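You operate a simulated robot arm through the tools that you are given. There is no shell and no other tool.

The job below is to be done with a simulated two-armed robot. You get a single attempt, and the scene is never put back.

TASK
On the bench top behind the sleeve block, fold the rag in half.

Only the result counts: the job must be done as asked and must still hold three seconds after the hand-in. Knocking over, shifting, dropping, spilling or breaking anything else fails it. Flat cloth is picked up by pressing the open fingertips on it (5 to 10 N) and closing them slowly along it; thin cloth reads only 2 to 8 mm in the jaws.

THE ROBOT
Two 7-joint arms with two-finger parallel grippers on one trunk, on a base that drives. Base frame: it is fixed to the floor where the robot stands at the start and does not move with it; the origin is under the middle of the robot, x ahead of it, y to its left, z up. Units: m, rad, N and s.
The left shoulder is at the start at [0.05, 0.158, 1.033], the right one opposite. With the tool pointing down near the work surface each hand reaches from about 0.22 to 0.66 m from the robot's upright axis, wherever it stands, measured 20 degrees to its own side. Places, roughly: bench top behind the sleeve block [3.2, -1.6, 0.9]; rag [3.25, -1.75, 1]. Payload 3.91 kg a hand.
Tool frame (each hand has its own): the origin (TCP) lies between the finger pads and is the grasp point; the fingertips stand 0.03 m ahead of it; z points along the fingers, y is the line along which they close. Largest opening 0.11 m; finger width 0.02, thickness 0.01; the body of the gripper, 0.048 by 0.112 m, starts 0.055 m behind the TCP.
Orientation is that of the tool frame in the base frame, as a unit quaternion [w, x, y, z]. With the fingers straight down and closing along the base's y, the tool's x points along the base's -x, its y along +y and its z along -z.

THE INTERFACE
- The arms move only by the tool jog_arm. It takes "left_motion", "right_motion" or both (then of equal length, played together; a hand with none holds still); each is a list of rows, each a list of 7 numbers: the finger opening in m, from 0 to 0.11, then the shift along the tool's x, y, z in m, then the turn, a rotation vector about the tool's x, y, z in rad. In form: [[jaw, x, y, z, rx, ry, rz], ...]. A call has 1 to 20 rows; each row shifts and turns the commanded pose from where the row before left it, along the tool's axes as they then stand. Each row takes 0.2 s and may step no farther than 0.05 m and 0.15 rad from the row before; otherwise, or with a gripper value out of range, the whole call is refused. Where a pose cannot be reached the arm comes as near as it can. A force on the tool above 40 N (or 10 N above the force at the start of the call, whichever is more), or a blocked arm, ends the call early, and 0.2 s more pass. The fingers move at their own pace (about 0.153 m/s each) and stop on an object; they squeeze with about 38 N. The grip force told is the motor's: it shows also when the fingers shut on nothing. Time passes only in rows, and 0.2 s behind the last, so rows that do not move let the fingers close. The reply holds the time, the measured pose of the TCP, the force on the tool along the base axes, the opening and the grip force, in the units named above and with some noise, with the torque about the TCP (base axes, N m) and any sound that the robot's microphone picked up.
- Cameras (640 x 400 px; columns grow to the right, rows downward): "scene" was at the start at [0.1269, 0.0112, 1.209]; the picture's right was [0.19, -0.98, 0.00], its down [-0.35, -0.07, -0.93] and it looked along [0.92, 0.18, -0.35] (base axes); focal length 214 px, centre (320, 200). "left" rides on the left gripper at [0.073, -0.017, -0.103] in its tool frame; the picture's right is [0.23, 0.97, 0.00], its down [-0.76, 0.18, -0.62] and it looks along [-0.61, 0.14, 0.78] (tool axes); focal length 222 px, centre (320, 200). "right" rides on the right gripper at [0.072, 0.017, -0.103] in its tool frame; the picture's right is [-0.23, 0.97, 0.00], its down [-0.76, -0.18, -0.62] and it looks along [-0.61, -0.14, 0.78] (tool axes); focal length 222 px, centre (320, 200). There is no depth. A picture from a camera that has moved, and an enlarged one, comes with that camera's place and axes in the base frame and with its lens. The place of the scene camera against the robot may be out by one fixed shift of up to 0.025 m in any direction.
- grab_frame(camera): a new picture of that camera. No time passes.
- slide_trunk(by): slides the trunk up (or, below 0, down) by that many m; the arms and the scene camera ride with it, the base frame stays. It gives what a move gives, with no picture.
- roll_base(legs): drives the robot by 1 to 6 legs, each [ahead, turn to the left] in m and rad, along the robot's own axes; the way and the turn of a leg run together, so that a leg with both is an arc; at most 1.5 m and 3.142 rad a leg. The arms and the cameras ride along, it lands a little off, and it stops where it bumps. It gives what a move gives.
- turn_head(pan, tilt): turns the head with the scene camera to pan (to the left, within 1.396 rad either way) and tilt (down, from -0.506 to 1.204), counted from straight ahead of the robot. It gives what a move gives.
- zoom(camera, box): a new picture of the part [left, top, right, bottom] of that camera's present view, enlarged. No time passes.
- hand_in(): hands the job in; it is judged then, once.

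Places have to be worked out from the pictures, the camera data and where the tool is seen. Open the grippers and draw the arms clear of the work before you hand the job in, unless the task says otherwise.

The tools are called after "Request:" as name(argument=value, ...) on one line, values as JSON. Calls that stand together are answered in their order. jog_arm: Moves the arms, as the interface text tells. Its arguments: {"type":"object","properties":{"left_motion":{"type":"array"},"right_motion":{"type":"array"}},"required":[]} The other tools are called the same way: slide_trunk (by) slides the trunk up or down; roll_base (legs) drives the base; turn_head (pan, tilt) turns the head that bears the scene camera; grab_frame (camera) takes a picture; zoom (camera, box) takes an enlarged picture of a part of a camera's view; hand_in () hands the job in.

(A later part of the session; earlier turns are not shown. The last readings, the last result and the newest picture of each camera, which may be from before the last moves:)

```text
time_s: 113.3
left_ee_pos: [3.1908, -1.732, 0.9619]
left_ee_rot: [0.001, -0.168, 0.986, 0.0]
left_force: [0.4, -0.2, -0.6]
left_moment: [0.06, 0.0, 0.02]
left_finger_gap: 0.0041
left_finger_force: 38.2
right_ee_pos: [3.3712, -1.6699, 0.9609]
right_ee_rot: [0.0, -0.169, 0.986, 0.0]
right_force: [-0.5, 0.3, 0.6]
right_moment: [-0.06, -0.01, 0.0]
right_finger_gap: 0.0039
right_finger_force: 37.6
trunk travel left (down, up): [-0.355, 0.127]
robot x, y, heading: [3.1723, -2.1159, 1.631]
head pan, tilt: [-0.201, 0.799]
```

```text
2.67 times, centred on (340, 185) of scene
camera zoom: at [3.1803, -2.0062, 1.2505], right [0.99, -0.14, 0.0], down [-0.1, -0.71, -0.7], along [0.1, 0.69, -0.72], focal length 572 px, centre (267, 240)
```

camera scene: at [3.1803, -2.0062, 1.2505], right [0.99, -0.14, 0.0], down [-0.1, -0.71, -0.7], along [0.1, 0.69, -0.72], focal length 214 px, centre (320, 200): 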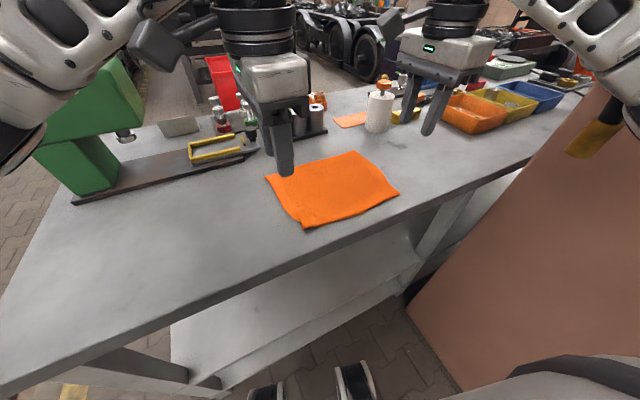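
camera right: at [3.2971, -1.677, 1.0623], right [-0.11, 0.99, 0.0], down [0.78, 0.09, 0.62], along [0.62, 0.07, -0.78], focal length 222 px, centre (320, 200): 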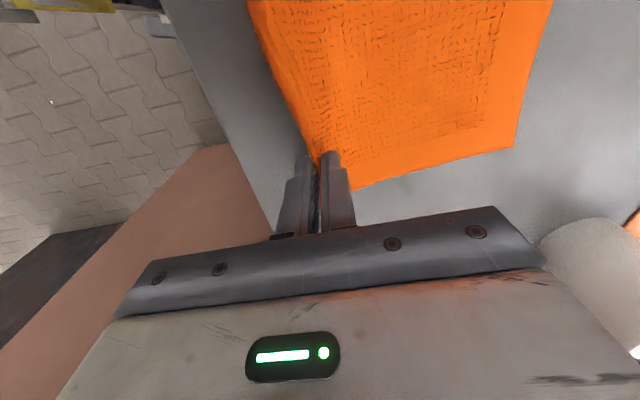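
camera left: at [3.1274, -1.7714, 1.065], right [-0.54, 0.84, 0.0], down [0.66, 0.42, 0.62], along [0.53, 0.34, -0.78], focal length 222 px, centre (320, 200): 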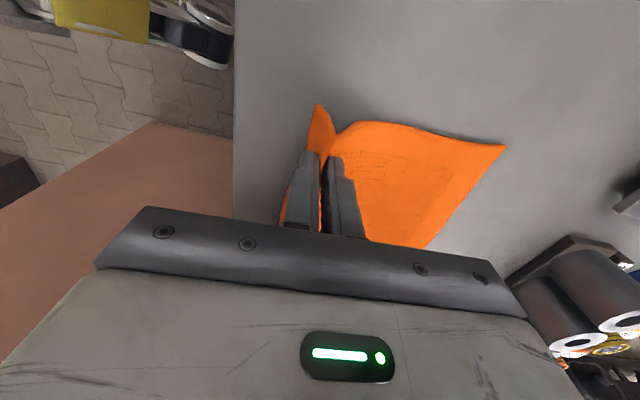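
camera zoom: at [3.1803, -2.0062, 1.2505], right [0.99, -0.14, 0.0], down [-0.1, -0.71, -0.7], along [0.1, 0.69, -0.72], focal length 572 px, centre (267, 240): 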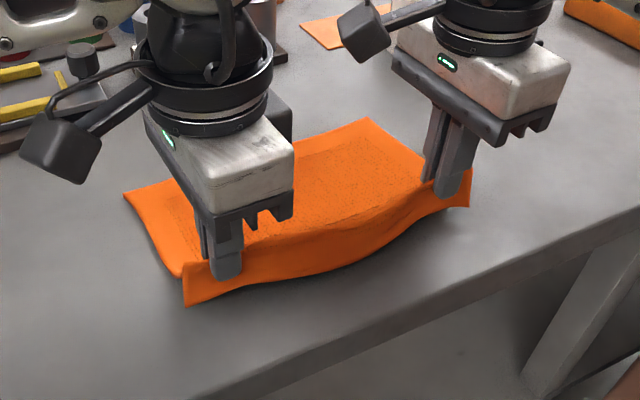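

This is the right grip: a short hem hangs on my side and the main sheet leaves under the fingers. The far edge is now 0.147 m ahead of the fingers (A(3.113,-1.607), D(3.356,-1.519)). I carry the edge up and over in a small arc, first to just past the fold line.

Request:
jog_arm(left_motion=[[0, 0, 0.003, -0.009, 0, 0, 0], [0, 0, 0.006, -0.008, 0, 0, 0], [0, 0, 0.008, -0.006, 0, 0, 0], [0, 0, 0.01, -0.005, 0, 0, 0], [0, 0, 0.01, -0.003, 0, 0, 0], [0, 0, 0.01, -0.001, 0, 0, 0], [0, 0, 0.01, 0, 0, 0, 0], [0, 0, 0, 0, 0, 0, 0]], right_motion=[[0, 0, 0.003, -0.009, 0, 0, 0], [0, 0, 0.006, -0.008, 0, 0, 0], [0, 0, 0.008, -0.006, 0, 0, 0], [0, 0, 0.01, -0.005, 0, 0, 0], [0, 0, 0.01, -0.003, 0, 0, 0], [0, 0, 0.01, -0.001, 0, 0, 0], [0, 0, 0.01, 0, 0, 0, 0], [0, 0, 0, 0, 0, 0, 0]])

Request:
grab_frame(camera="left")

Request:
grab_frame(camera="right")

Request:
zoom(camera="scene", box=[220, 110, 460, 260])

```text
time_s: 115.1
left_ee_pos: [3.1854, -1.7148, 0.9857]
left_ee_rot: [0.002, -0.169, 0.986, 0.0]
left_force: [0.1, 1.3, 0.0]
left_moment: [0.09, -0.02, 0.05]
left_finger_gap: 0.0045
left_finger_force: 38.5
left hand out of reach, approached as far as the arm can: row 4, 5, 6, 7
right_ee_pos: [3.3503, -1.6149, 0.9935]
right_ee_rot: [0.0, -0.168, 0.986, 0.001]
right_force: [-0.9, -0.5, 0.5]
right_moment: [-0.02, 0.02, 0.0]
right_finger_gap: 0.0042
right_finger_force: 38.3
trunk travel left (down, up): [-0.355, 0.127]
robot x, y, heading: [3.1747, -2.1173, 1.63]
head pan, tilt: [-0.201, 0.799]
```

```text
taken
camera left: at [3.1219, -1.7554, 1.0863], right [-0.54, 0.84, 0.0], down [0.66, 0.42, 0.62], along [0.53, 0.34, -0.78], focal length 222 px, centre (320, 200)
```

left: 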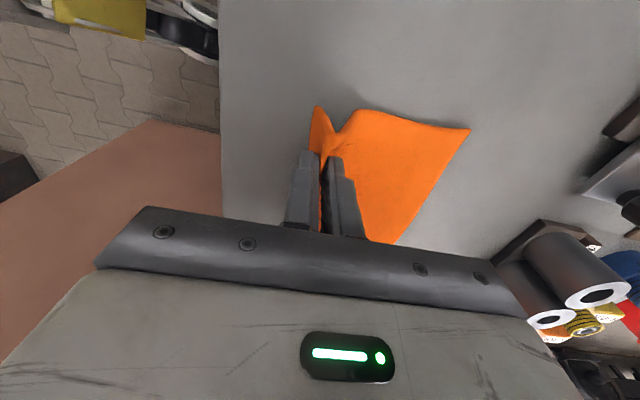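

```text
taken
camera right: at [3.2769, -1.6228, 1.0957], right [-0.11, 0.99, 0.0], down [0.78, 0.08, 0.62], along [0.62, 0.07, -0.78], focal length 222 px, centre (320, 200)
```

right: 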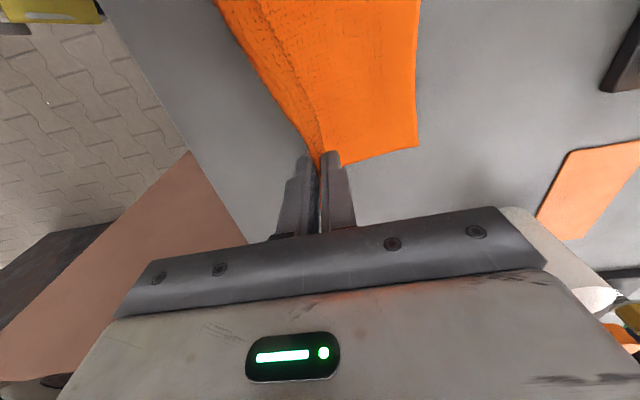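

```text
2.67 times, centred on (340, 185) of scene
camera zoom: at [3.1803, -2.0062, 1.2505], right [0.99, -0.14, 0.0], down [-0.1, -0.71, -0.7], along [0.1, 0.69, -0.72], focal length 572 px, centre (267, 240)
```

zoom: 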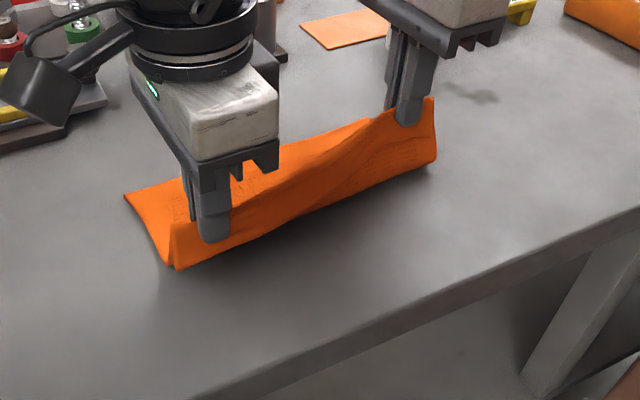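

The left arm hits a joint limit in this wrist yaw and lags 4 cm behind the right hand. I relax the left hand's yaw by 0.3 rad in small steps (right hand holding) to see whether it can then follow.

Request:
jog_arm(left_motion=[[0, 0, 0, 0, 0, 0, -0.075], [0, 0, 0, 0, 0, 0, -0.075], [0, 0, 0, 0, 0, 0, -0.075], [0, 0, 0, 0, 0, 0, -0.075], [0, 0, 0, 0, 0, 0, 0]], right_motion=[[0, 0, 0, 0, 0, 0, 0], [0, 0, 0, 0, 0, 0, 0], [0, 0, 0, 0, 0, 0, 0], [0, 0, 0, 0, 0, 0, 0], [0, 0, 0, 0, 0, 0, 0]])

Request:
zoom(camera="scene", box=[220, 110, 460, 260])

```text
time_s: 116.3
left_ee_pos: [3.1847, -1.7133, 0.985]
left_ee_rot: [0.001, -0.315, 0.949, 0.0]
left_force: [0.6, 0.0, 0.1]
left_moment: [0.01, 0.0, -0.12]
left_finger_gap: 0.0039
left_finger_force: 37.9
right_ee_pos: [3.3514, -1.6158, 0.9932]
right_ee_rot: [0.0, -0.168, 0.986, 0.001]
right_force: [-1.2, -0.8, -0.1]
right_moment: [-0.03, 0.01, 0.03]
right_finger_gap: 0.004
right_finger_force: 38.1
trunk travel left (down, up): [-0.355, 0.127]
robot x, y, heading: [3.1712, -2.1178, 1.631]
head pan, tilt: [-0.201, 0.799]
```

```text
2.67 times, centred on (340, 185) of scene
camera zoom: at [3.1803, -2.0062, 1.2505], right [0.99, -0.14, 0.0], down [-0.1, -0.71, -0.7], along [0.1, 0.69, -0.72], focal length 572 px, centre (267, 240)
```

zoom: 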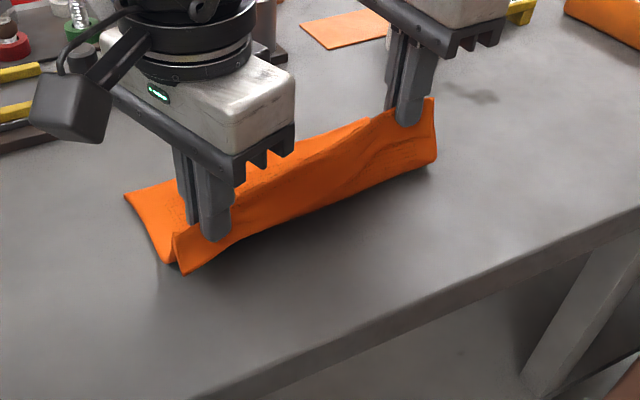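

Now the left hand turned by 0.3 rad and kept its place. I try to bring it forward 4 cm along the fold direction to catch up.

Request:
jog_arm(left_motion=[[0, -0.003, 0.00954, -0.002, 0, 0, 0], [0, -0.003, 0.00954, -0.001, 0, 0, 0], [0, -0.003, 0.00954, 0, 0, 0, 0], [0, -0.003, 0.00954, 0, 0, 0, 0], [0, 0, 0, 0, 0, 0, 0]], right_motion=[[0, 0, 0, 0, 0, 0, 0], [0, 0, 0, 0, 0, 0, 0], [0, 0, 0, 0, 0, 0, 0], [0, 0, 0, 0, 0, 0, 0], [0, 0, 0, 0, 0, 0, 0]])

Request:
zoom(camera="scene", box=[220, 110, 460, 260])

Request:
grab_frame(camera="left")

```text
time_s: 117.5
left_ee_pos: [3.1715, -1.6755, 0.9871]
left_ee_rot: [0.001, -0.315, 0.949, 0.0]
left_force: [-0.3, -0.3, -0.3]
left_moment: [0.02, 0.02, -0.1]
left_finger_gap: 0.0044
left_finger_force: 38.0
right_ee_pos: [3.3516, -1.6153, 0.9933]
right_ee_rot: [0.0, -0.169, 0.986, 0.0]
right_force: [0.3, -0.3, -0.7]
right_moment: [-0.02, -0.02, 0.06]
right_finger_gap: 0.0043
right_finger_force: 38.0
trunk travel left (down, up): [-0.355, 0.127]
robot x, y, heading: [3.1791, -2.1213, 1.636]
head pan, tilt: [-0.201, 0.799]
```

```text
2.67 times, centred on (340, 185) of scene
camera zoom: at [3.1803, -2.0062, 1.2505], right [0.99, -0.14, 0.0], down [-0.1, -0.71, -0.7], along [0.1, 0.69, -0.72], focal length 572 px, centre (267, 240)
```

zoom: 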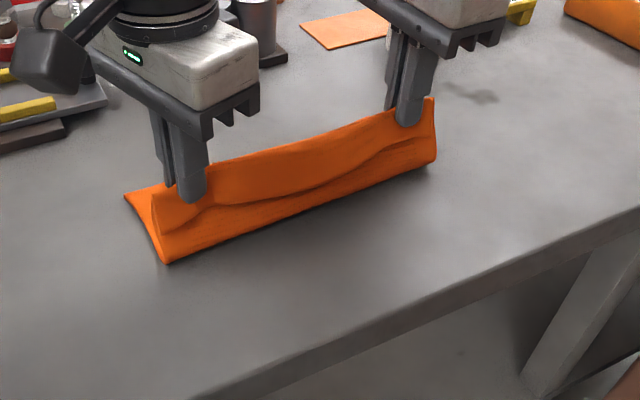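

```text
taken
camera left: at [3.1222, -1.7322, 1.0882], right [-0.76, 0.65, 0.0], down [0.5, 0.6, 0.62], along [0.4, 0.48, -0.78], focal length 222 px, centre (320, 200)
```

left: 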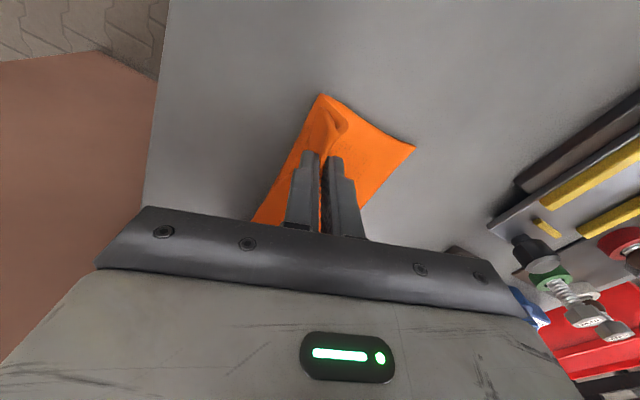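

The left hand caught up; the lower half now measures ~0.095 m from A to the fold line – a proper half. I carry both hands on over and downward, letting the left wrist yaw ease a bit more, and stop at about 3 cm height to look.

Request:
jog_arm(left_motion=[[0, -0.003, 0.00954, 0.001, 0, 0, -0.05], [0, -0.00312, 0.00844, 0.005, 0, 0, -0.05], [0, -0.00314, 0.00736, 0.007, 0, 0, -0.05], [0, -0.00263, 0.00539, 0.009, 0, 0, -0.05], [0, 0, 0, 0, 0, 0, 0]], right_motion=[[0, 0, 0.01, 0.005, 0, 0, 0], [0, 0, 0.009, 0.007, 0, 0, 0], [0, 0, 0.008, 0.008, 0, 0, 0], [0, 0, 0.006, 0.01, 0, 0, 0], [0, 0, 0, 0, 0, 0, 0]])

Request:
zoom(camera="scene", box=[220, 90, 460, 240])

Request:
grab_frame(camera="left")

Request:
grab_frame(camera="right")

```text
time_s: 118.7
left_ee_pos: [3.1598, -1.6449, 0.9645]
left_ee_rot: [0.0, -0.408, 0.913, 0.0]
left_force: [1.2, 1.0, -1.0]
left_moment: [-0.01, -0.01, -0.14]
left_finger_gap: 0.004
left_finger_force: 37.5
right_ee_pos: [3.3421, -1.5834, 0.9598]
right_ee_rot: [0.0, -0.169, 0.986, 0.001]
right_force: [-1.3, 0.0, -0.8]
right_moment: [-0.02, 0.02, 0.01]
right_finger_gap: 0.0044
right_finger_force: 38.2
trunk travel left (down, up): [-0.355, 0.127]
robot x, y, heading: [3.1736, -2.1215, 1.635]
head pan, tilt: [-0.201, 0.799]
```

```text
2.67 times, centred on (340, 165) of scene
camera zoom: at [3.1803, -2.0063, 1.2505], right [0.99, -0.14, 0.0], down [-0.1, -0.71, -0.7], along [0.1, 0.69, -0.72], focal length 572 px, centre (267, 293)
```

zoom: 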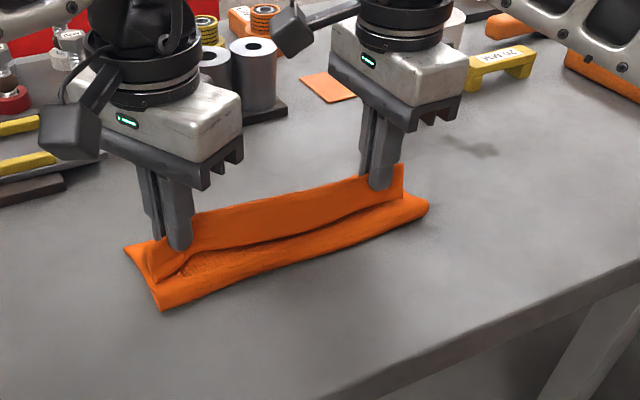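

```text
taken
camera left: at [3.1237, -1.7103, 1.0669], right [-0.88, 0.48, 0.0], down [0.37, 0.69, 0.62], along [0.3, 0.55, -0.78], focal length 222 px, centre (320, 200)
```

left: 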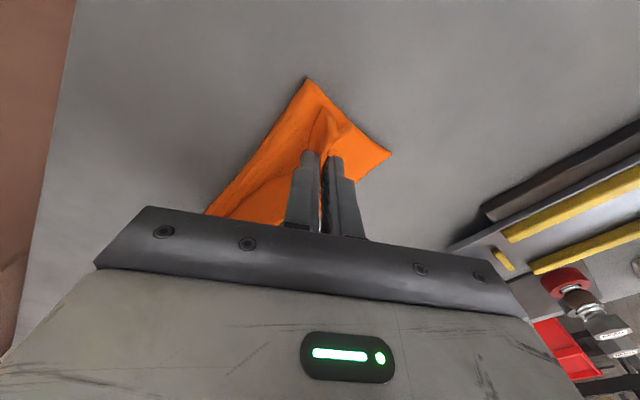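

```text
taken
camera right: at [3.2673, -1.5911, 1.0632], right [-0.11, 0.99, 0.0], down [0.78, 0.09, 0.62], along [0.62, 0.07, -0.78], focal length 222 px, centre (320, 200)
```

right: 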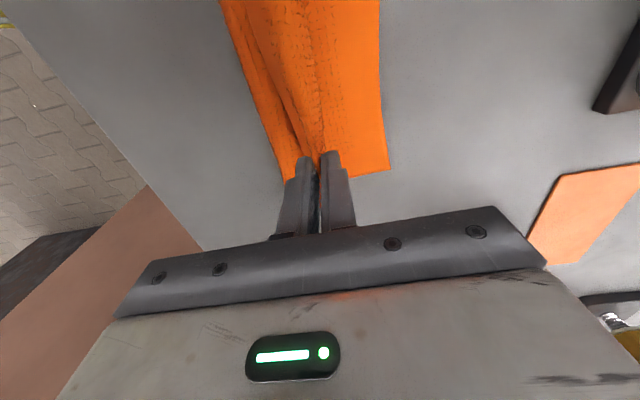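

A proper fold now: the lower half lies from the far edge to the fold line, the upper half comes back over it. The finger exits are ~0.05 m inside the far edge, which is right for the ~0.05 m hem still held, so I lower both hands nearly straight down to just above the cloth.

Request:
jog_arm(left_motion=[[0, 0, 0, 0.009, 0, 0, 0], [0, 0, 0, 0.008, 0, 0, 0], [0, 0, 0, 0.006, 0, 0, 0], [0, 0, 0, 0, 0, 0, 0]], right_motion=[[0, 0, 0, 0.007, 0, 0, 0], [0, 0, 0, 0.006, 0, 0, 0], [0, 0, 0, 0.006, 0, 0, 0], [0, 0, 0, 0, 0, 0, 0]])

Request:
zoom(camera="scene", box=[220, 90, 460, 240])

Request:
grab_frame(camera="left")

Request:
grab_frame(camera="right")

```text
time_s: 119.7
left_ee_pos: [3.1589, -1.6464, 0.9442]
left_ee_rot: [0.001, -0.408, 0.913, 0.002]
left_force: [0.5, 2.9, 4.2]
left_moment: [0.03, -0.05, -0.11]
left_finger_gap: 0.0042
left_finger_force: 37.9
right_ee_pos: [3.3413, -1.585, 0.9457]
right_ee_rot: [0.0, -0.169, 0.986, 0.003]
right_force: [0.1, -2.2, 11.7]
right_moment: [0.02, -0.09, 0.05]
right_finger_gap: 0.0041
right_finger_force: 37.6
trunk travel left (down, up): [-0.355, 0.127]
robot x, y, heading: [3.1769, -2.121, 1.629]
head pan, tilt: [-0.201, 0.799]
```

```text
2.67 times, centred on (340, 165) of scene
camera zoom: at [3.1801, -2.0077, 1.2509], right [0.99, -0.14, 0.0], down [-0.1, -0.71, -0.7], along [0.1, 0.69, -0.72], focal length 572 px, centre (267, 293)
```

zoom: 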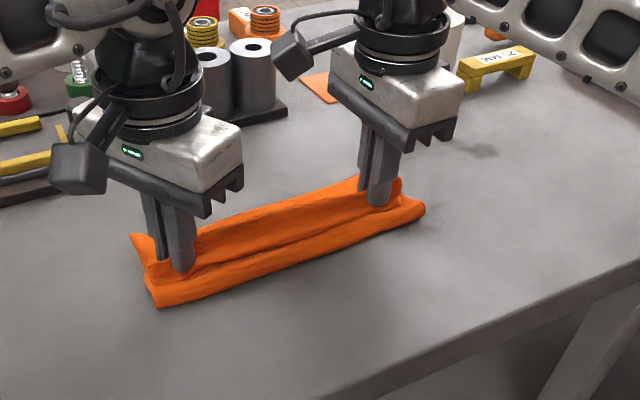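

```text
taken
camera left: at [3.123, -1.712, 1.0454], right [-0.88, 0.48, 0.0], down [0.38, 0.68, 0.63], along [0.3, 0.55, -0.78], focal length 222 px, centre (320, 200)
```

left: 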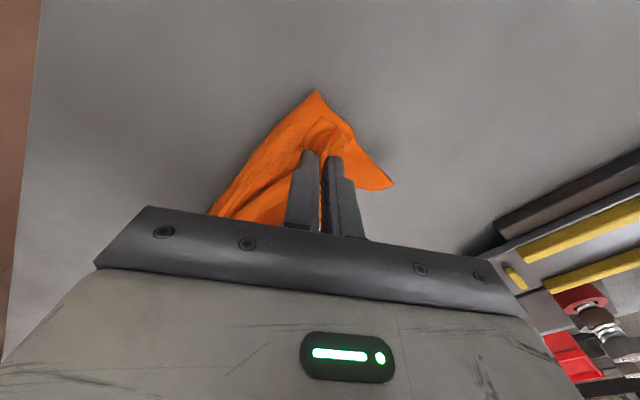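

```text
taken
camera right: at [3.268, -1.5929, 1.0475], right [-0.11, 0.99, 0.0], down [0.78, 0.08, 0.62], along [0.62, 0.07, -0.78], focal length 222 px, centre (320, 200)
```

right: 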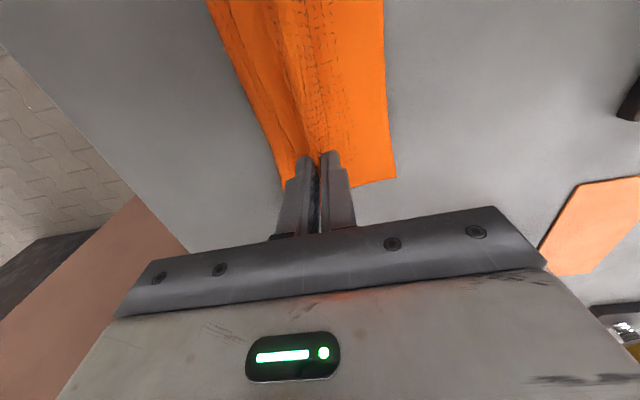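

The hem and sheet are stacked under the fingers (right 11.7 N, left 4 N). I raise 4 mm, open the jaws gently and look before moving on.

Request:
jog_arm(left_motion=[[0, 0, 0, -0.003, 0, 0, 0], [0.01, 0, 0, -0.001, 0, 0, 0], [0.02, 0, 0, 0, 0, 0, 0], [0.03, 0, 0, 0, 0, 0, 0], [0.03, 0, 0, 0, 0, 0, 0]], right_motion=[[0, 0, 0, -0.004, 0, 0, 0], [0.01, 0, 0, -0.001, 0, 0, 0], [0.02, 0, 0, 0, 0, 0, 0], [0.03, 0, 0, 0, 0, 0, 0], [0.03, 0, 0, 0, 0, 0, 0]])

Request:
zoom(camera="scene", box=[220, 90, 460, 240])

Request:
grab_frame(camera="left")

Request:
grab_frame(camera="right")

```text
time_s: 120.9
left_ee_pos: [3.1601, -1.6467, 0.9456]
left_ee_rot: [0.001, -0.407, 0.913, 0.0]
left_force: [-0.7, 0.1, -0.3]
left_moment: [0.04, 0.0, 0.01]
left_finger_gap: 0.0298
left_finger_force: 0.1
right_ee_pos: [3.344, -1.5837, 0.9478]
right_ee_rot: [-0.001, -0.168, 0.986, -0.001]
right_force: [-0.4, -0.9, 0.5]
right_moment: [0.02, -0.02, -0.01]
right_finger_gap: 0.03
right_finger_force: 0.0
trunk travel left (down, up): [-0.355, 0.127]
robot x, y, heading: [3.178, -2.1184, 1.626]
head pan, tilt: [-0.201, 0.799]
```

```text
2.67 times, centred on (340, 165) of scene
camera zoom: at [3.1803, -2.0063, 1.2505], right [0.99, -0.14, 0.0], down [-0.1, -0.71, -0.7], along [0.1, 0.69, -0.72], focal length 572 px, centre (267, 293)
```

zoom: 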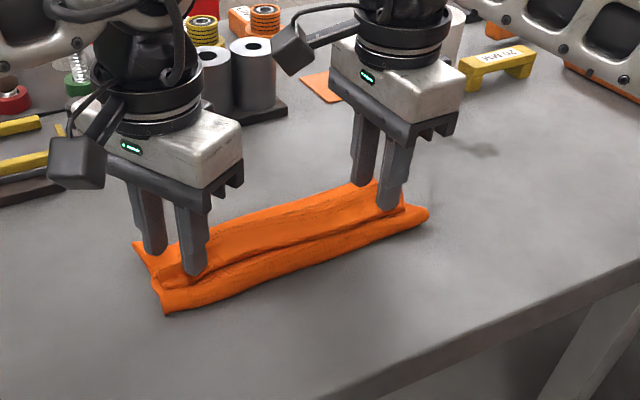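

```text
taken
camera left: at [3.1232, -1.711, 1.0483], right [-0.88, 0.48, 0.0], down [0.38, 0.68, 0.62], along [0.3, 0.55, -0.78], focal length 222 px, centre (320, 200)
```

left: 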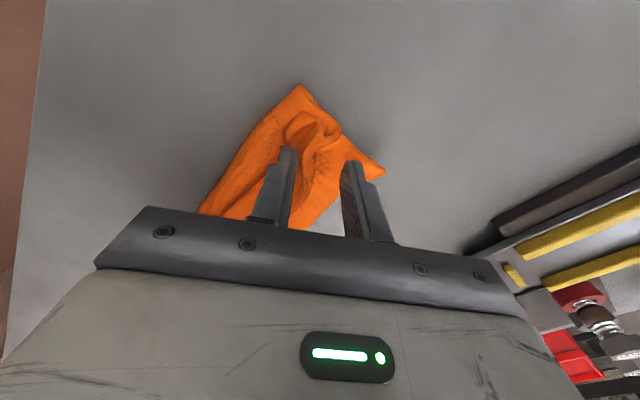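

```text
taken
camera right: at [3.2682, -1.5918, 1.0506], right [-0.11, 0.99, 0.0], down [0.78, 0.08, 0.62], along [0.62, 0.07, -0.78], focal length 222 px, centre (320, 200)
```

right: 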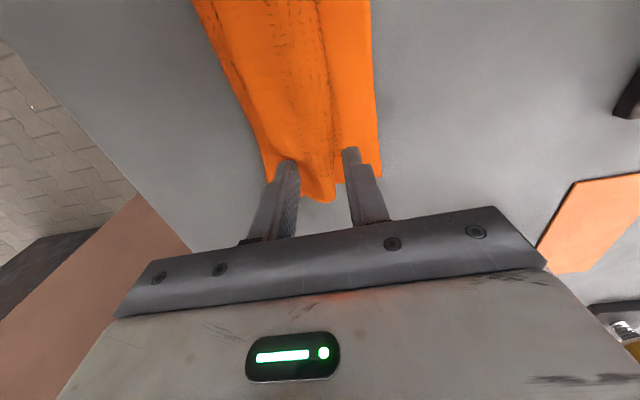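

The jaws are open and the cloth stays folded; the hem is still tucked under the near fingers. I lift both hands slowly and see how it settles.

Request:
jog_arm(left_motion=[[0.03, 0, 0, -0.008, 0, 0, 0], [0.03, 0, 0, -0.01, 0, 0, 0], [0.03, 0, 0, -0.02, 0, 0, 0], [0.03, 0, 0, -0.03, 0, 0, 0], [0.03, 0, 0, -0.03, 0, 0, 0], [0.03, 0, 0, 0, 0, 0, 0]], right_motion=[[0.03, 0, 0, -0.008, 0, 0, 0], [0.03, 0, 0, -0.01, 0, 0, 0], [0.03, 0, 0, -0.02, 0, 0, 0], [0.03, 0, 0, -0.03, 0, 0, 0], [0.03, 0, 0, -0.03, 0, 0, 0], [0.03, 0, 0, 0, 0, 0, 0]])

Request:
zoom(camera="scene", box=[220, 90, 460, 240])

Request:
grab_frame(camera="left")

Request:
grab_frame(camera="right")

```text
time_s: 122.3
left_ee_pos: [3.1609, -1.6465, 1.0444]
left_ee_rot: [0.0, -0.408, 0.913, 0.0]
left_force: [0.6, -0.5, 0.5]
left_moment: [-0.03, 0.01, -0.01]
left_finger_gap: 0.03
left_finger_force: 0.0
right_ee_pos: [3.3426, -1.5844, 1.047]
right_ee_rot: [0.0, -0.168, 0.986, 0.0]
right_force: [-0.5, -0.1, 0.3]
right_moment: [-0.01, 0.01, 0.01]
right_finger_gap: 0.0302
right_finger_force: 0.2
trunk travel left (down, up): [-0.355, 0.127]
robot x, y, heading: [3.1753, -2.1218, 1.633]
head pan, tilt: [-0.201, 0.799]
```

```text
2.67 times, centred on (340, 165) of scene
camera zoom: at [3.1803, -2.0061, 1.2505], right [0.99, -0.14, 0.0], down [-0.1, -0.71, -0.7], along [0.1, 0.69, -0.72], focal length 572 px, centre (267, 293)
```

zoom: 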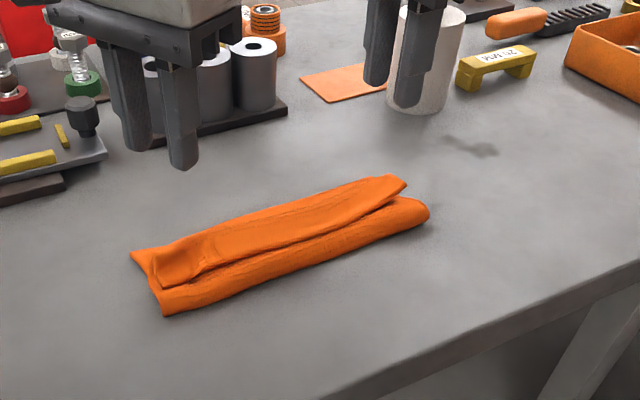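

```text
taken
camera left: at [3.1248, -1.712, 1.1468], right [-0.88, 0.48, 0.0], down [0.38, 0.68, 0.62], along [0.3, 0.55, -0.78], focal length 222 px, centre (320, 200)
```

left: 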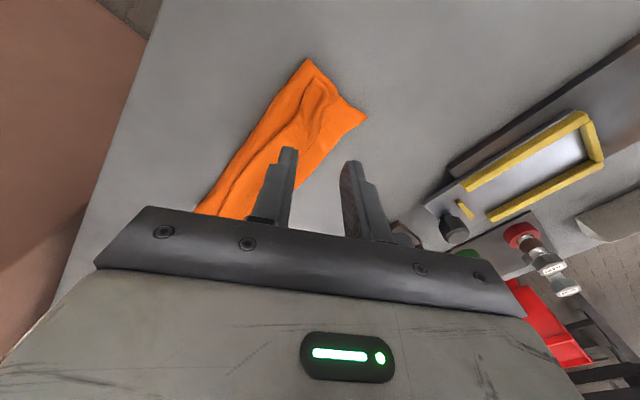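

```text
taken
camera right: at [3.268, -1.5926, 1.1492], right [-0.11, 0.99, 0.0], down [0.78, 0.09, 0.62], along [0.62, 0.07, -0.78], focal length 222 px, centre (320, 200)
```

right: 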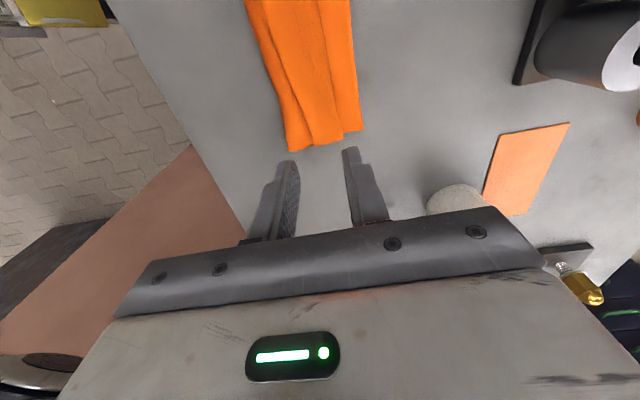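

The rag is folded in half at the right line, but the pinched hem (a strip ~4–5 cm wide along the near edge) lies turned back toward me on top. I zoom in closely to see how it lies before flipping it over to the far edge.

Request:
zoom(camera="scene", box=[260, 145, 390, 226])

Request:
zoom(camera="right", box=[220, 0, 420, 160])

Request:
zoom(camera="left", box=[180, 40, 400, 220])

```text
4.92 times, centred on (325, 186) of scene
camera zoom: at [3.1803, -2.0061, 1.2505], right [0.99, -0.14, 0.0], down [-0.1, -0.71, -0.7], along [0.1, 0.69, -0.72], focal length 1056 px, centre (295, 271)
```

zoom: 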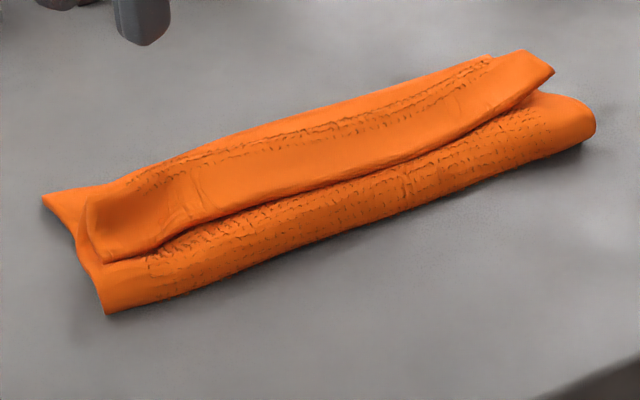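

```text
2.50 times, centred on (320, 80) of right
camera zoom: at [3.268, -1.5926, 1.1492], right [-0.11, 0.99, 0.0], down [0.78, 0.09, 0.62], along [0.62, 0.07, -0.78], focal length 555 px, centre (320, 500)
```

zoom: 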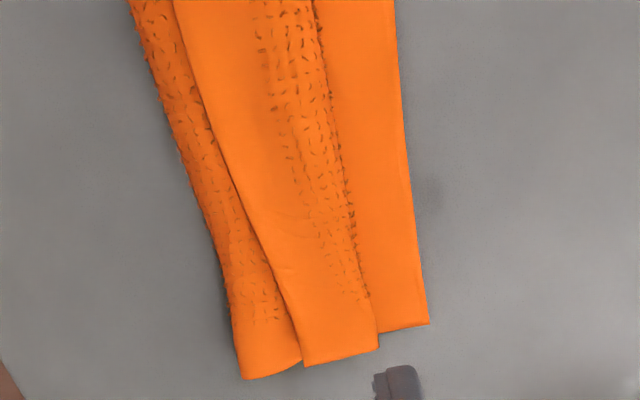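

```text
2.22 times, centred on (290, 130) of left
camera zoom: at [3.1248, -1.712, 1.1468], right [-0.88, 0.48, 0.0], down [0.38, 0.68, 0.62], along [0.3, 0.55, -0.78], focal length 494 px, centre (387, 356)
```

zoom: 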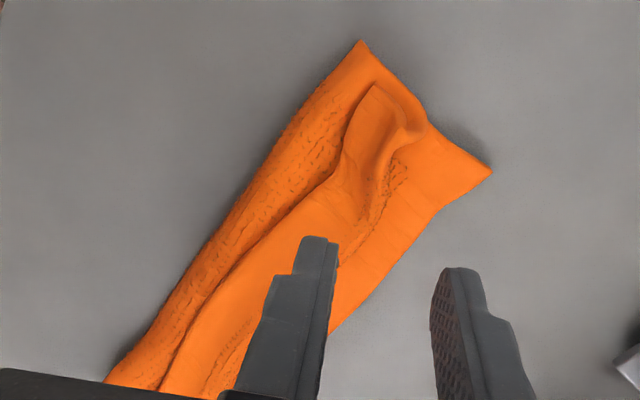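

The picture is clear: lower half with its far hem showing, fold toward me, and the ~4 cm hem strip turned back on top. I turn both hands back so they close along the strip, to pinch this strip near its free edge, lift it past upright and let it fall to the far edge.

Request:
jog_arm(left_motion=[[0.04, 0, 0, 0, 0, 0, -0.1], [0.04, 0, 0, 0, 0, 0, -0.1], [0.04, 0, 0, 0, 0, 0, -0.1], [0.04, 0, 0, 0, 0, 0, -0.1], [0.04, 0, 0, 0, 0, 0, -0.1], [0.04, 0, 0, 0, 0, 0, -0.1], [0.04, 0, 0, 0, 0, 0, -0.1], [0.04, 0, 0, 0, 0, 0, -0.1], [0.04, 0, 0, 0, 0, 0, -0.1], [0.04, 0, 0, 0, 0, 0, -0.1], [0.04, 0, 0, 0, 0, 0, -0.1]], right_motion=[[0.04, 0, 0, 0, 0, 0, -0.1458], [0.04, 0, 0, 0, 0, 0, -0.1458], [0.04, 0, 0, 0, 0, 0, -0.1458], [0.04, 0, 0, 0, 0, 0, -0.1458], [0.04, 0, 0, 0, 0, 0, -0.1458], [0.04, 0, 0, 0, 0, 0, -0.1458], [0.04, 0, 0, 0, 0, 0, -0.1458], [0.04, 0, 0, 0, 0, 0, -0.1458], [0.04, 0, 0, 0, 0, 0, -0.1458], [0.04, 0, 0, 0, 0, 0, -0.1458], [0.04, 0, 0, 0, 0, 0, -0.1458]])

Request:
grab_frame(camera="left")

Request:
grab_frame(camera="right")

```text
time_s: 124.7
left_ee_pos: [3.1615, -1.6453, 1.0455]
left_ee_rot: [-0.001, 0.825, -0.565, 0.0]
left_force: [0.3, -0.7, -0.4]
left_moment: [0.01, 0.01, -0.01]
left_finger_gap: 0.0402
left_finger_force: 0.0
right_ee_pos: [3.3436, -1.5841, 1.0468]
right_ee_rot: [0.0, 0.826, -0.563, 0.0]
right_force: [-0.3, 0.4, -0.3]
right_moment: [-0.03, -0.02, 0.03]
right_finger_gap: 0.0398
right_finger_force: 0.2
trunk travel left (down, up): [-0.355, 0.127]
robot x, y, heading: [3.178, -2.1195, 1.637]
head pan, tilt: [-0.201, 0.799]
```

```text
taken
camera left: at [3.2014, -1.707, 1.1472], right [-0.83, -0.56, 0.0], down [-0.44, 0.65, 0.62], along [-0.35, 0.52, -0.78], focal length 222 px, centre (320, 200)
```

left: 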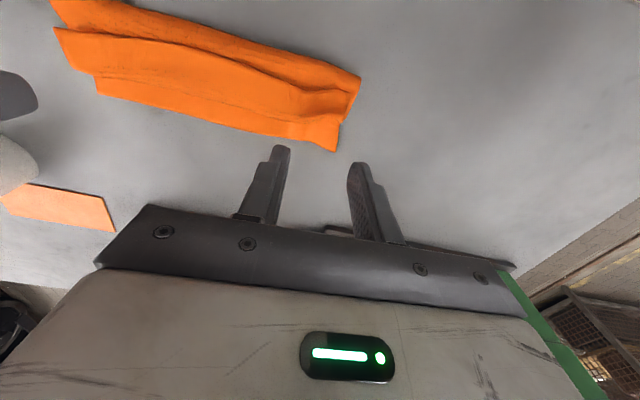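

```text
taken
camera right: at [3.3528, -1.6574, 1.1487], right [-0.99, -0.14, 0.0], down [-0.11, 0.77, 0.62], along [-0.09, 0.62, -0.78], focal length 222 px, centre (320, 200)
```

right: 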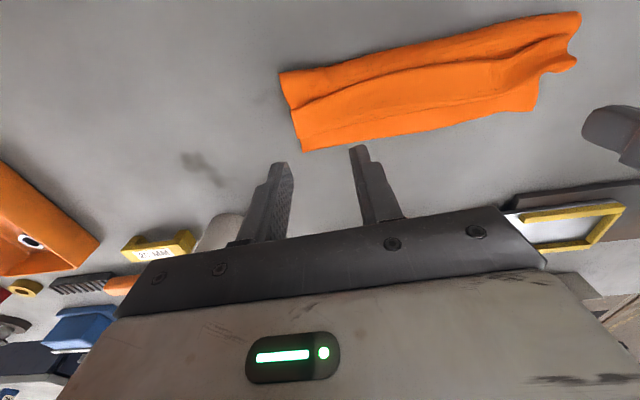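

Good views from both sides now. I zoom in to locate the strip's free edge precisely.

Request:
zoom(camera="left", box=[40, 0, 380, 212])

Request:
zoom(camera="right", box=[260, 0, 600, 212])

```text
1.88 times, centred on (210, 106) of left
camera zoom: at [3.2014, -1.707, 1.1472], right [-0.83, -0.56, 0.0], down [-0.44, 0.65, 0.62], along [-0.35, 0.52, -0.78], focal length 418 px, centre (527, 377)
```

zoom: 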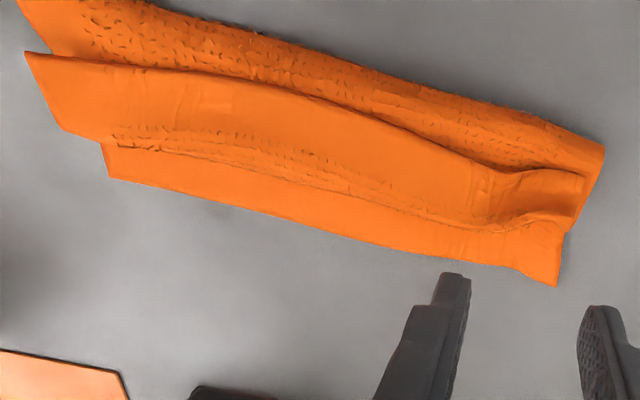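

```text
1.88 times, centred on (430, 106) of right
camera zoom: at [3.3528, -1.6574, 1.1487], right [-0.99, -0.14, 0.0], down [-0.11, 0.77, 0.62], along [-0.09, 0.62, -0.78], focal length 418 px, centre (113, 377)
```

zoom: 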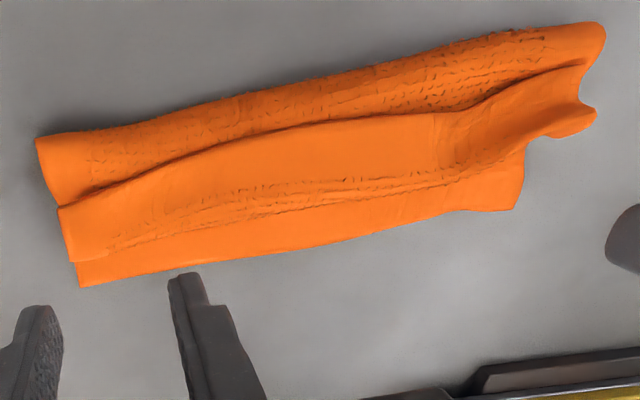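

The turned-back strip is ~3 cm wide, its crest 2–3 cm inside the far edge, so flipping it over will bring near edge and far edge together. I move both hands above the strip (jaws 0.04, closing along it) and go down to about 1 cm above it.

Request:
jog_arm(left_motion=[[0.04, 0.0033, -0.02, 0.01, 0, 0, 0], [0.04, 0.0032, -0.0198, 0.02, 0, 0, 0], [0.04, 0, 0, 0.02, 0, 0, 0], [0.04, 0, 0, 0.02, 0, 0, 0], [0.04, 0, 0, 0.018, 0, 0, 0], [0.04, 0, 0, 0, 0, 0, 0]], right_motion=[[0.04, 0.0017, 0.0026, 0.01, 0, 0, 0], [0.04, 0.0016, 0.0025, 0.02, 0, 0, 0], [0.04, 0, 0, 0.02, 0, 0, 0], [0.04, 0, 0, 0.02, 0, 0, 0], [0.04, 0, 0, 0.02, 0, 0, 0], [0.04, 0, 0, 0, 0, 0, 0]])

Request:
zoom(camera="left", box=[140, 60, 460, 260])

Request:
zoom(camera="right", box=[180, 60, 500, 260])

```text
time_s: 126.1
left_ee_pos: [3.1998, -1.6373, 0.9556]
left_ee_rot: [-0.001, 0.825, -0.565, 0.0]
left_force: [0.0, -0.2, 0.2]
left_moment: [-0.01, -0.02, 0.0]
left_finger_gap: 0.0399
left_finger_force: 0.1
right_ee_pos: [3.3389, -1.5901, 0.9567]
right_ee_rot: [0.0, 0.825, -0.565, 0.0]
right_force: [1.0, 0.6, -0.5]
right_moment: [0.01, 0.03, 0.02]
right_finger_gap: 0.04
right_finger_force: 0.1
trunk travel left (down, up): [-0.355, 0.127]
robot x, y, heading: [3.1766, -2.1206, 1.635]
head pan, tilt: [-0.201, 0.799]
```

```text
2.00 times, centred on (300, 160) of left
camera zoom: at [3.2408, -1.6989, 1.0568], right [-0.83, -0.56, 0.0], down [-0.44, 0.65, 0.62], along [-0.35, 0.52, -0.78], focal length 444 px, centre (360, 280)
```

zoom: 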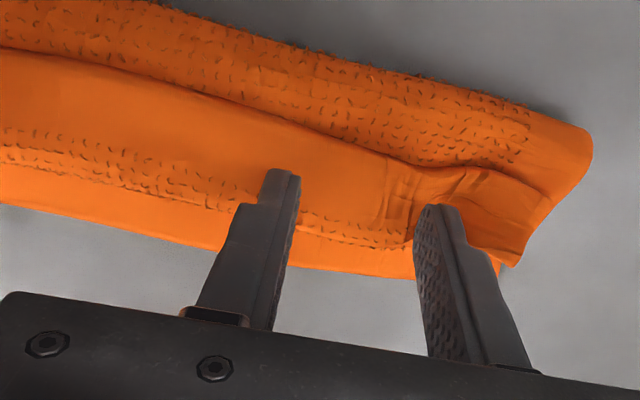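

```text
2.00 times, centred on (340, 160) of right
camera zoom: at [3.3487, -1.6629, 1.0591], right [-0.99, -0.14, 0.0], down [-0.11, 0.77, 0.62], along [-0.09, 0.62, -0.78], focal length 444 px, centre (280, 280)
```

zoom: 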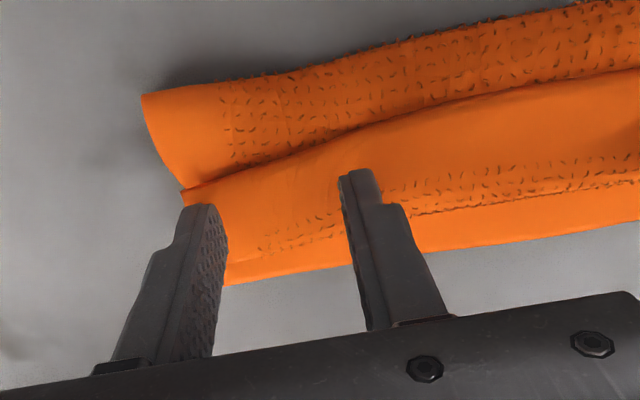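

The left fingers sit a bit too near the crest and the right outer finger near the strip's end. I shift left 8 mm toward the free edge, right 3 mm toward it and 6 mm inward, and lower in small steps.

Request:
jog_arm(left_motion=[[0.04, 0.004, 0, 0, 0, 0, 0], [0.04, 0.004, 0, 0.003, 0, 0, 0], [0.04, 0, 0, 0.004, 0, 0, 0], [0.04, 0, 0, 0, 0, 0, 0]], right_motion=[[0.04, 0.0015, 0.003, 0, 0, 0, 0], [0.04, 0.0015, 0.003, 0.003, 0, 0, 0], [0.04, 0, 0, 0.004, 0, 0, 0], [0.04, 0, 0, 0, 0, 0, 0]])

Request:
jog_arm(left_motion=[[0.04, 0, 0, 0.002, 0, 0, 0], [0.04, 0, 0, 0.001, 0, 0, 0], [0.04, 0, 0, 0, 0, 0, 0]], right_motion=[[0.04, 0, 0, 0.002, 0, 0, 0], [0.04, 0, 0, 0.001, 0, 0, 0], [0.04, 0, 0, 0, 0, 0, 0]])

```text
time_s: 127.1
left_ee_pos: [3.2029, -1.6455, 0.9481]
left_ee_rot: [0.0, 0.825, -0.565, 0.001]
left_force: [0.0, -0.1, 1.0]
left_moment: [-0.02, 0.0, 0.0]
left_finger_gap: 0.0399
left_finger_force: 0.1
right_ee_pos: [3.3358, -1.5945, 0.9488]
right_ee_rot: [0.0, 0.825, -0.565, -0.001]
right_force: [0.1, -0.8, 0.3]
right_moment: [0.0, 0.0, 0.02]
right_finger_gap: 0.0401
right_finger_force: 0.1
trunk travel left (down, up): [-0.355, 0.127]
robot x, y, heading: [3.1745, -2.1198, 1.636]
head pan, tilt: [-0.201, 0.799]
```

```text
time_s: 127.9
left_ee_pos: [3.2024, -1.6454, 0.9467]
left_ee_rot: [-0.001, 0.825, -0.566, 0.001]
left_force: [1.0, 0.4, 1.2]
left_moment: [0.03, -0.04, 0.0]
left_finger_gap: 0.04
left_finger_force: 0.2
right_ee_pos: [3.3336, -1.5951, 0.9471]
right_ee_rot: [0.0, 0.825, -0.566, -0.001]
right_force: [-0.7, -0.5, 1.0]
right_moment: [-0.01, 0.01, 0.03]
right_finger_gap: 0.0401
right_finger_force: 0.0
trunk travel left (down, up): [-0.355, 0.127]
robot x, y, heading: [3.1722, -2.1191, 1.634]
head pan, tilt: [-0.201, 0.799]
```

Contact with the soft layers is starting (about 1 N). I press on in 1.5–2 mm steps.

Request:
jog_arm(left_motion=[[0.04, 0, 0, 0.002, 0, 0, 0], [0.04, 0, 0, 0, 0, 0, 0]], right_motion=[[0.04, 0, 0, 0.002, 0, 0, 0], [0.04, 0, 0, 0, 0, 0, 0]])

Request:
jog_arm(left_motion=[[0.04, 0, 0, 0.0015, 0, 0, 0], [0.04, 0, 0, 0, 0, 0, 0]], right_motion=[[0.04, 0, 0, 0.0015, 0, 0, 0], [0.04, 0, 0, 0, 0, 0, 0]])

Request:
zoom(camera="left", box=[140, 60, 460, 260])

Request:
zoom(camera="right", box=[180, 60, 500, 260])

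```text
time_s: 128.5
left_ee_pos: [3.2029, -1.6458, 0.9437]
left_ee_rot: [-0.001, 0.825, -0.565, 0.0]
left_force: [1.7, 1.0, 2.8]
left_moment: [0.04, -0.07, -0.04]
left_finger_gap: 0.0402
left_finger_force: 0.0
right_ee_pos: [3.333, -1.5949, 0.9448]
right_ee_rot: [-0.001, 0.825, -0.565, -0.001]
right_force: [0.2, 0.4, 0.7]
right_moment: [-0.03, 0.02, 0.05]
right_finger_gap: 0.0401
right_finger_force: 0.0
trunk travel left (down, up): [-0.355, 0.127]
robot x, y, heading: [3.1756, -2.1233, 1.631]
head pan, tilt: [-0.201, 0.799]
```

```text
time_s: 129.1
left_ee_pos: [3.2023, -1.6446, 0.9431]
left_ee_rot: [-0.001, 0.825, -0.566, 0.0]
left_force: [1.9, 0.3, 4.7]
left_moment: [0.03, -0.09, -0.08]
left_finger_gap: 0.0397
left_finger_force: 0.3
right_ee_pos: [3.3334, -1.5946, 0.943]
right_ee_rot: [0.0, 0.825, -0.565, -0.001]
right_force: [0.1, 0.5, 3.0]
right_moment: [0.01, 0.04, 0.01]
right_finger_gap: 0.0398
right_finger_force: 0.0
trunk travel left (down, up): [-0.355, 0.127]
robot x, y, heading: [3.1745, -2.1209, 1.632]
head pan, tilt: [-0.201, 0.799]
```

```text
2.00 times, centred on (300, 160) of left
camera zoom: at [3.2433, -1.7065, 1.0454], right [-0.83, -0.56, 0.0], down [-0.44, 0.65, 0.62], along [-0.35, 0.52, -0.78], focal length 444 px, centre (360, 280)
```

zoom: 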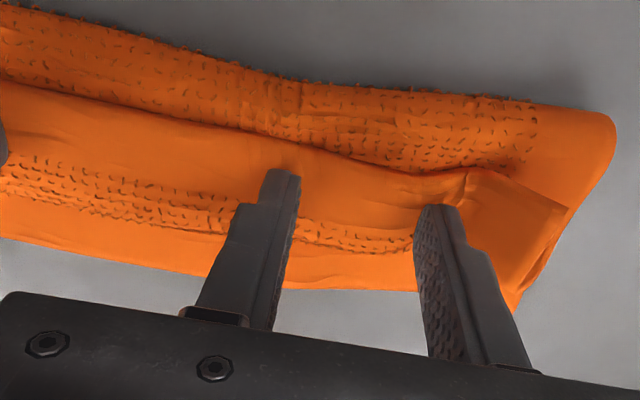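

```text
2.00 times, centred on (340, 160) of right
camera zoom: at [3.3441, -1.6684, 1.0452], right [-0.99, -0.14, 0.0], down [-0.11, 0.77, 0.62], along [-0.09, 0.62, -0.78], focal length 444 px, centre (280, 280)
```

zoom: 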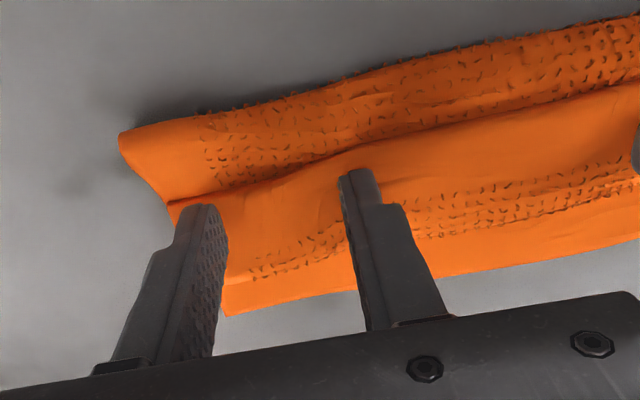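

Fingertips stand on the strip near its free edge (4.7 N and 3.0 N). I press slightly more and close slowly.

Request:
jog_arm(left_motion=[[0.04, 0, 0, 0.0008, 0, 0, 0], [0.037, 0, 0, 0, 0, 0, 0], [0.034, 0, 0, 0, 0, 0, 0], [0.031, 0, 0, 0, 0, 0, 0], [0.028, 0, 0, 0, 0, 0, 0], [0.025, 0, 0, 0, 0, 0, 0], [0.022, 0, 0, 0, 0, 0, 0]], right_motion=[[0.04, 0, 0, 0.0015, 0, 0, 0], [0.037, 0, 0, 0, 0, 0, 0], [0.034, 0, 0, 0, 0, 0, 0], [0.031, 0, 0, 0, 0, 0, 0], [0.028, 0, 0, 0, 0, 0, 0], [0.025, 0, 0, 0, 0, 0, 0], [0.022, 0, 0, 0, 0, 0, 0]])

Request:
zoom(camera="left", box=[140, 60, 460, 260])

Request:
zoom(camera="right", box=[180, 60, 500, 260])

```text
time_s: 130.7
left_ee_pos: [3.2021, -1.6453, 0.9427]
left_ee_rot: [-0.001, 0.825, -0.566, 0.0]
left_force: [-0.1, -0.8, 2.3]
left_moment: [0.01, -0.03, 0.03]
left_finger_gap: 0.0215
left_finger_force: 0.1
right_ee_pos: [3.3347, -1.5949, 0.9414]
right_ee_rot: [0.0, 0.825, -0.565, 0.0]
right_force: [0.5, 0.5, 2.5]
right_moment: [-0.03, 0.03, 0.03]
right_finger_gap: 0.0211
right_finger_force: 0.0
trunk travel left (down, up): [-0.355, 0.127]
robot x, y, heading: [3.1737, -2.1204, 1.634]
head pan, tilt: [-0.201, 0.799]
```

```text
2.00 times, centred on (300, 160) of left
camera zoom: at [3.2431, -1.7065, 1.045], right [-0.83, -0.56, 0.0], down [-0.44, 0.65, 0.62], along [-0.35, 0.52, -0.78], focal length 444 px, centre (360, 280)
```

zoom: 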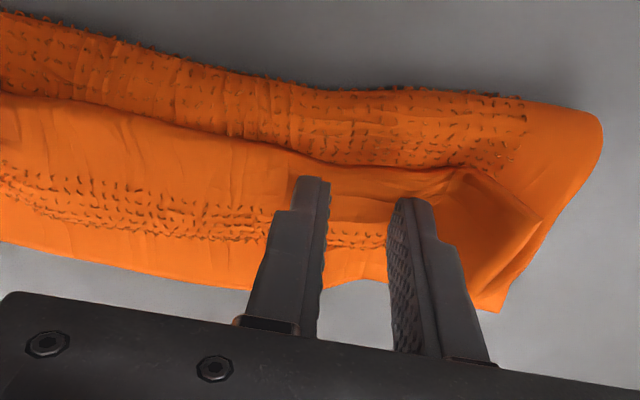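

```text
2.00 times, centred on (340, 160) of right
camera zoom: at [3.344, -1.6679, 1.0441], right [-0.99, -0.14, 0.0], down [-0.11, 0.77, 0.62], along [-0.09, 0.62, -0.78], focal length 444 px, centre (280, 280)
```

zoom: 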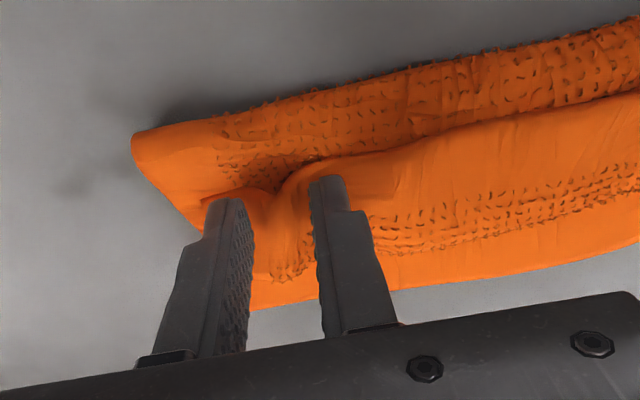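

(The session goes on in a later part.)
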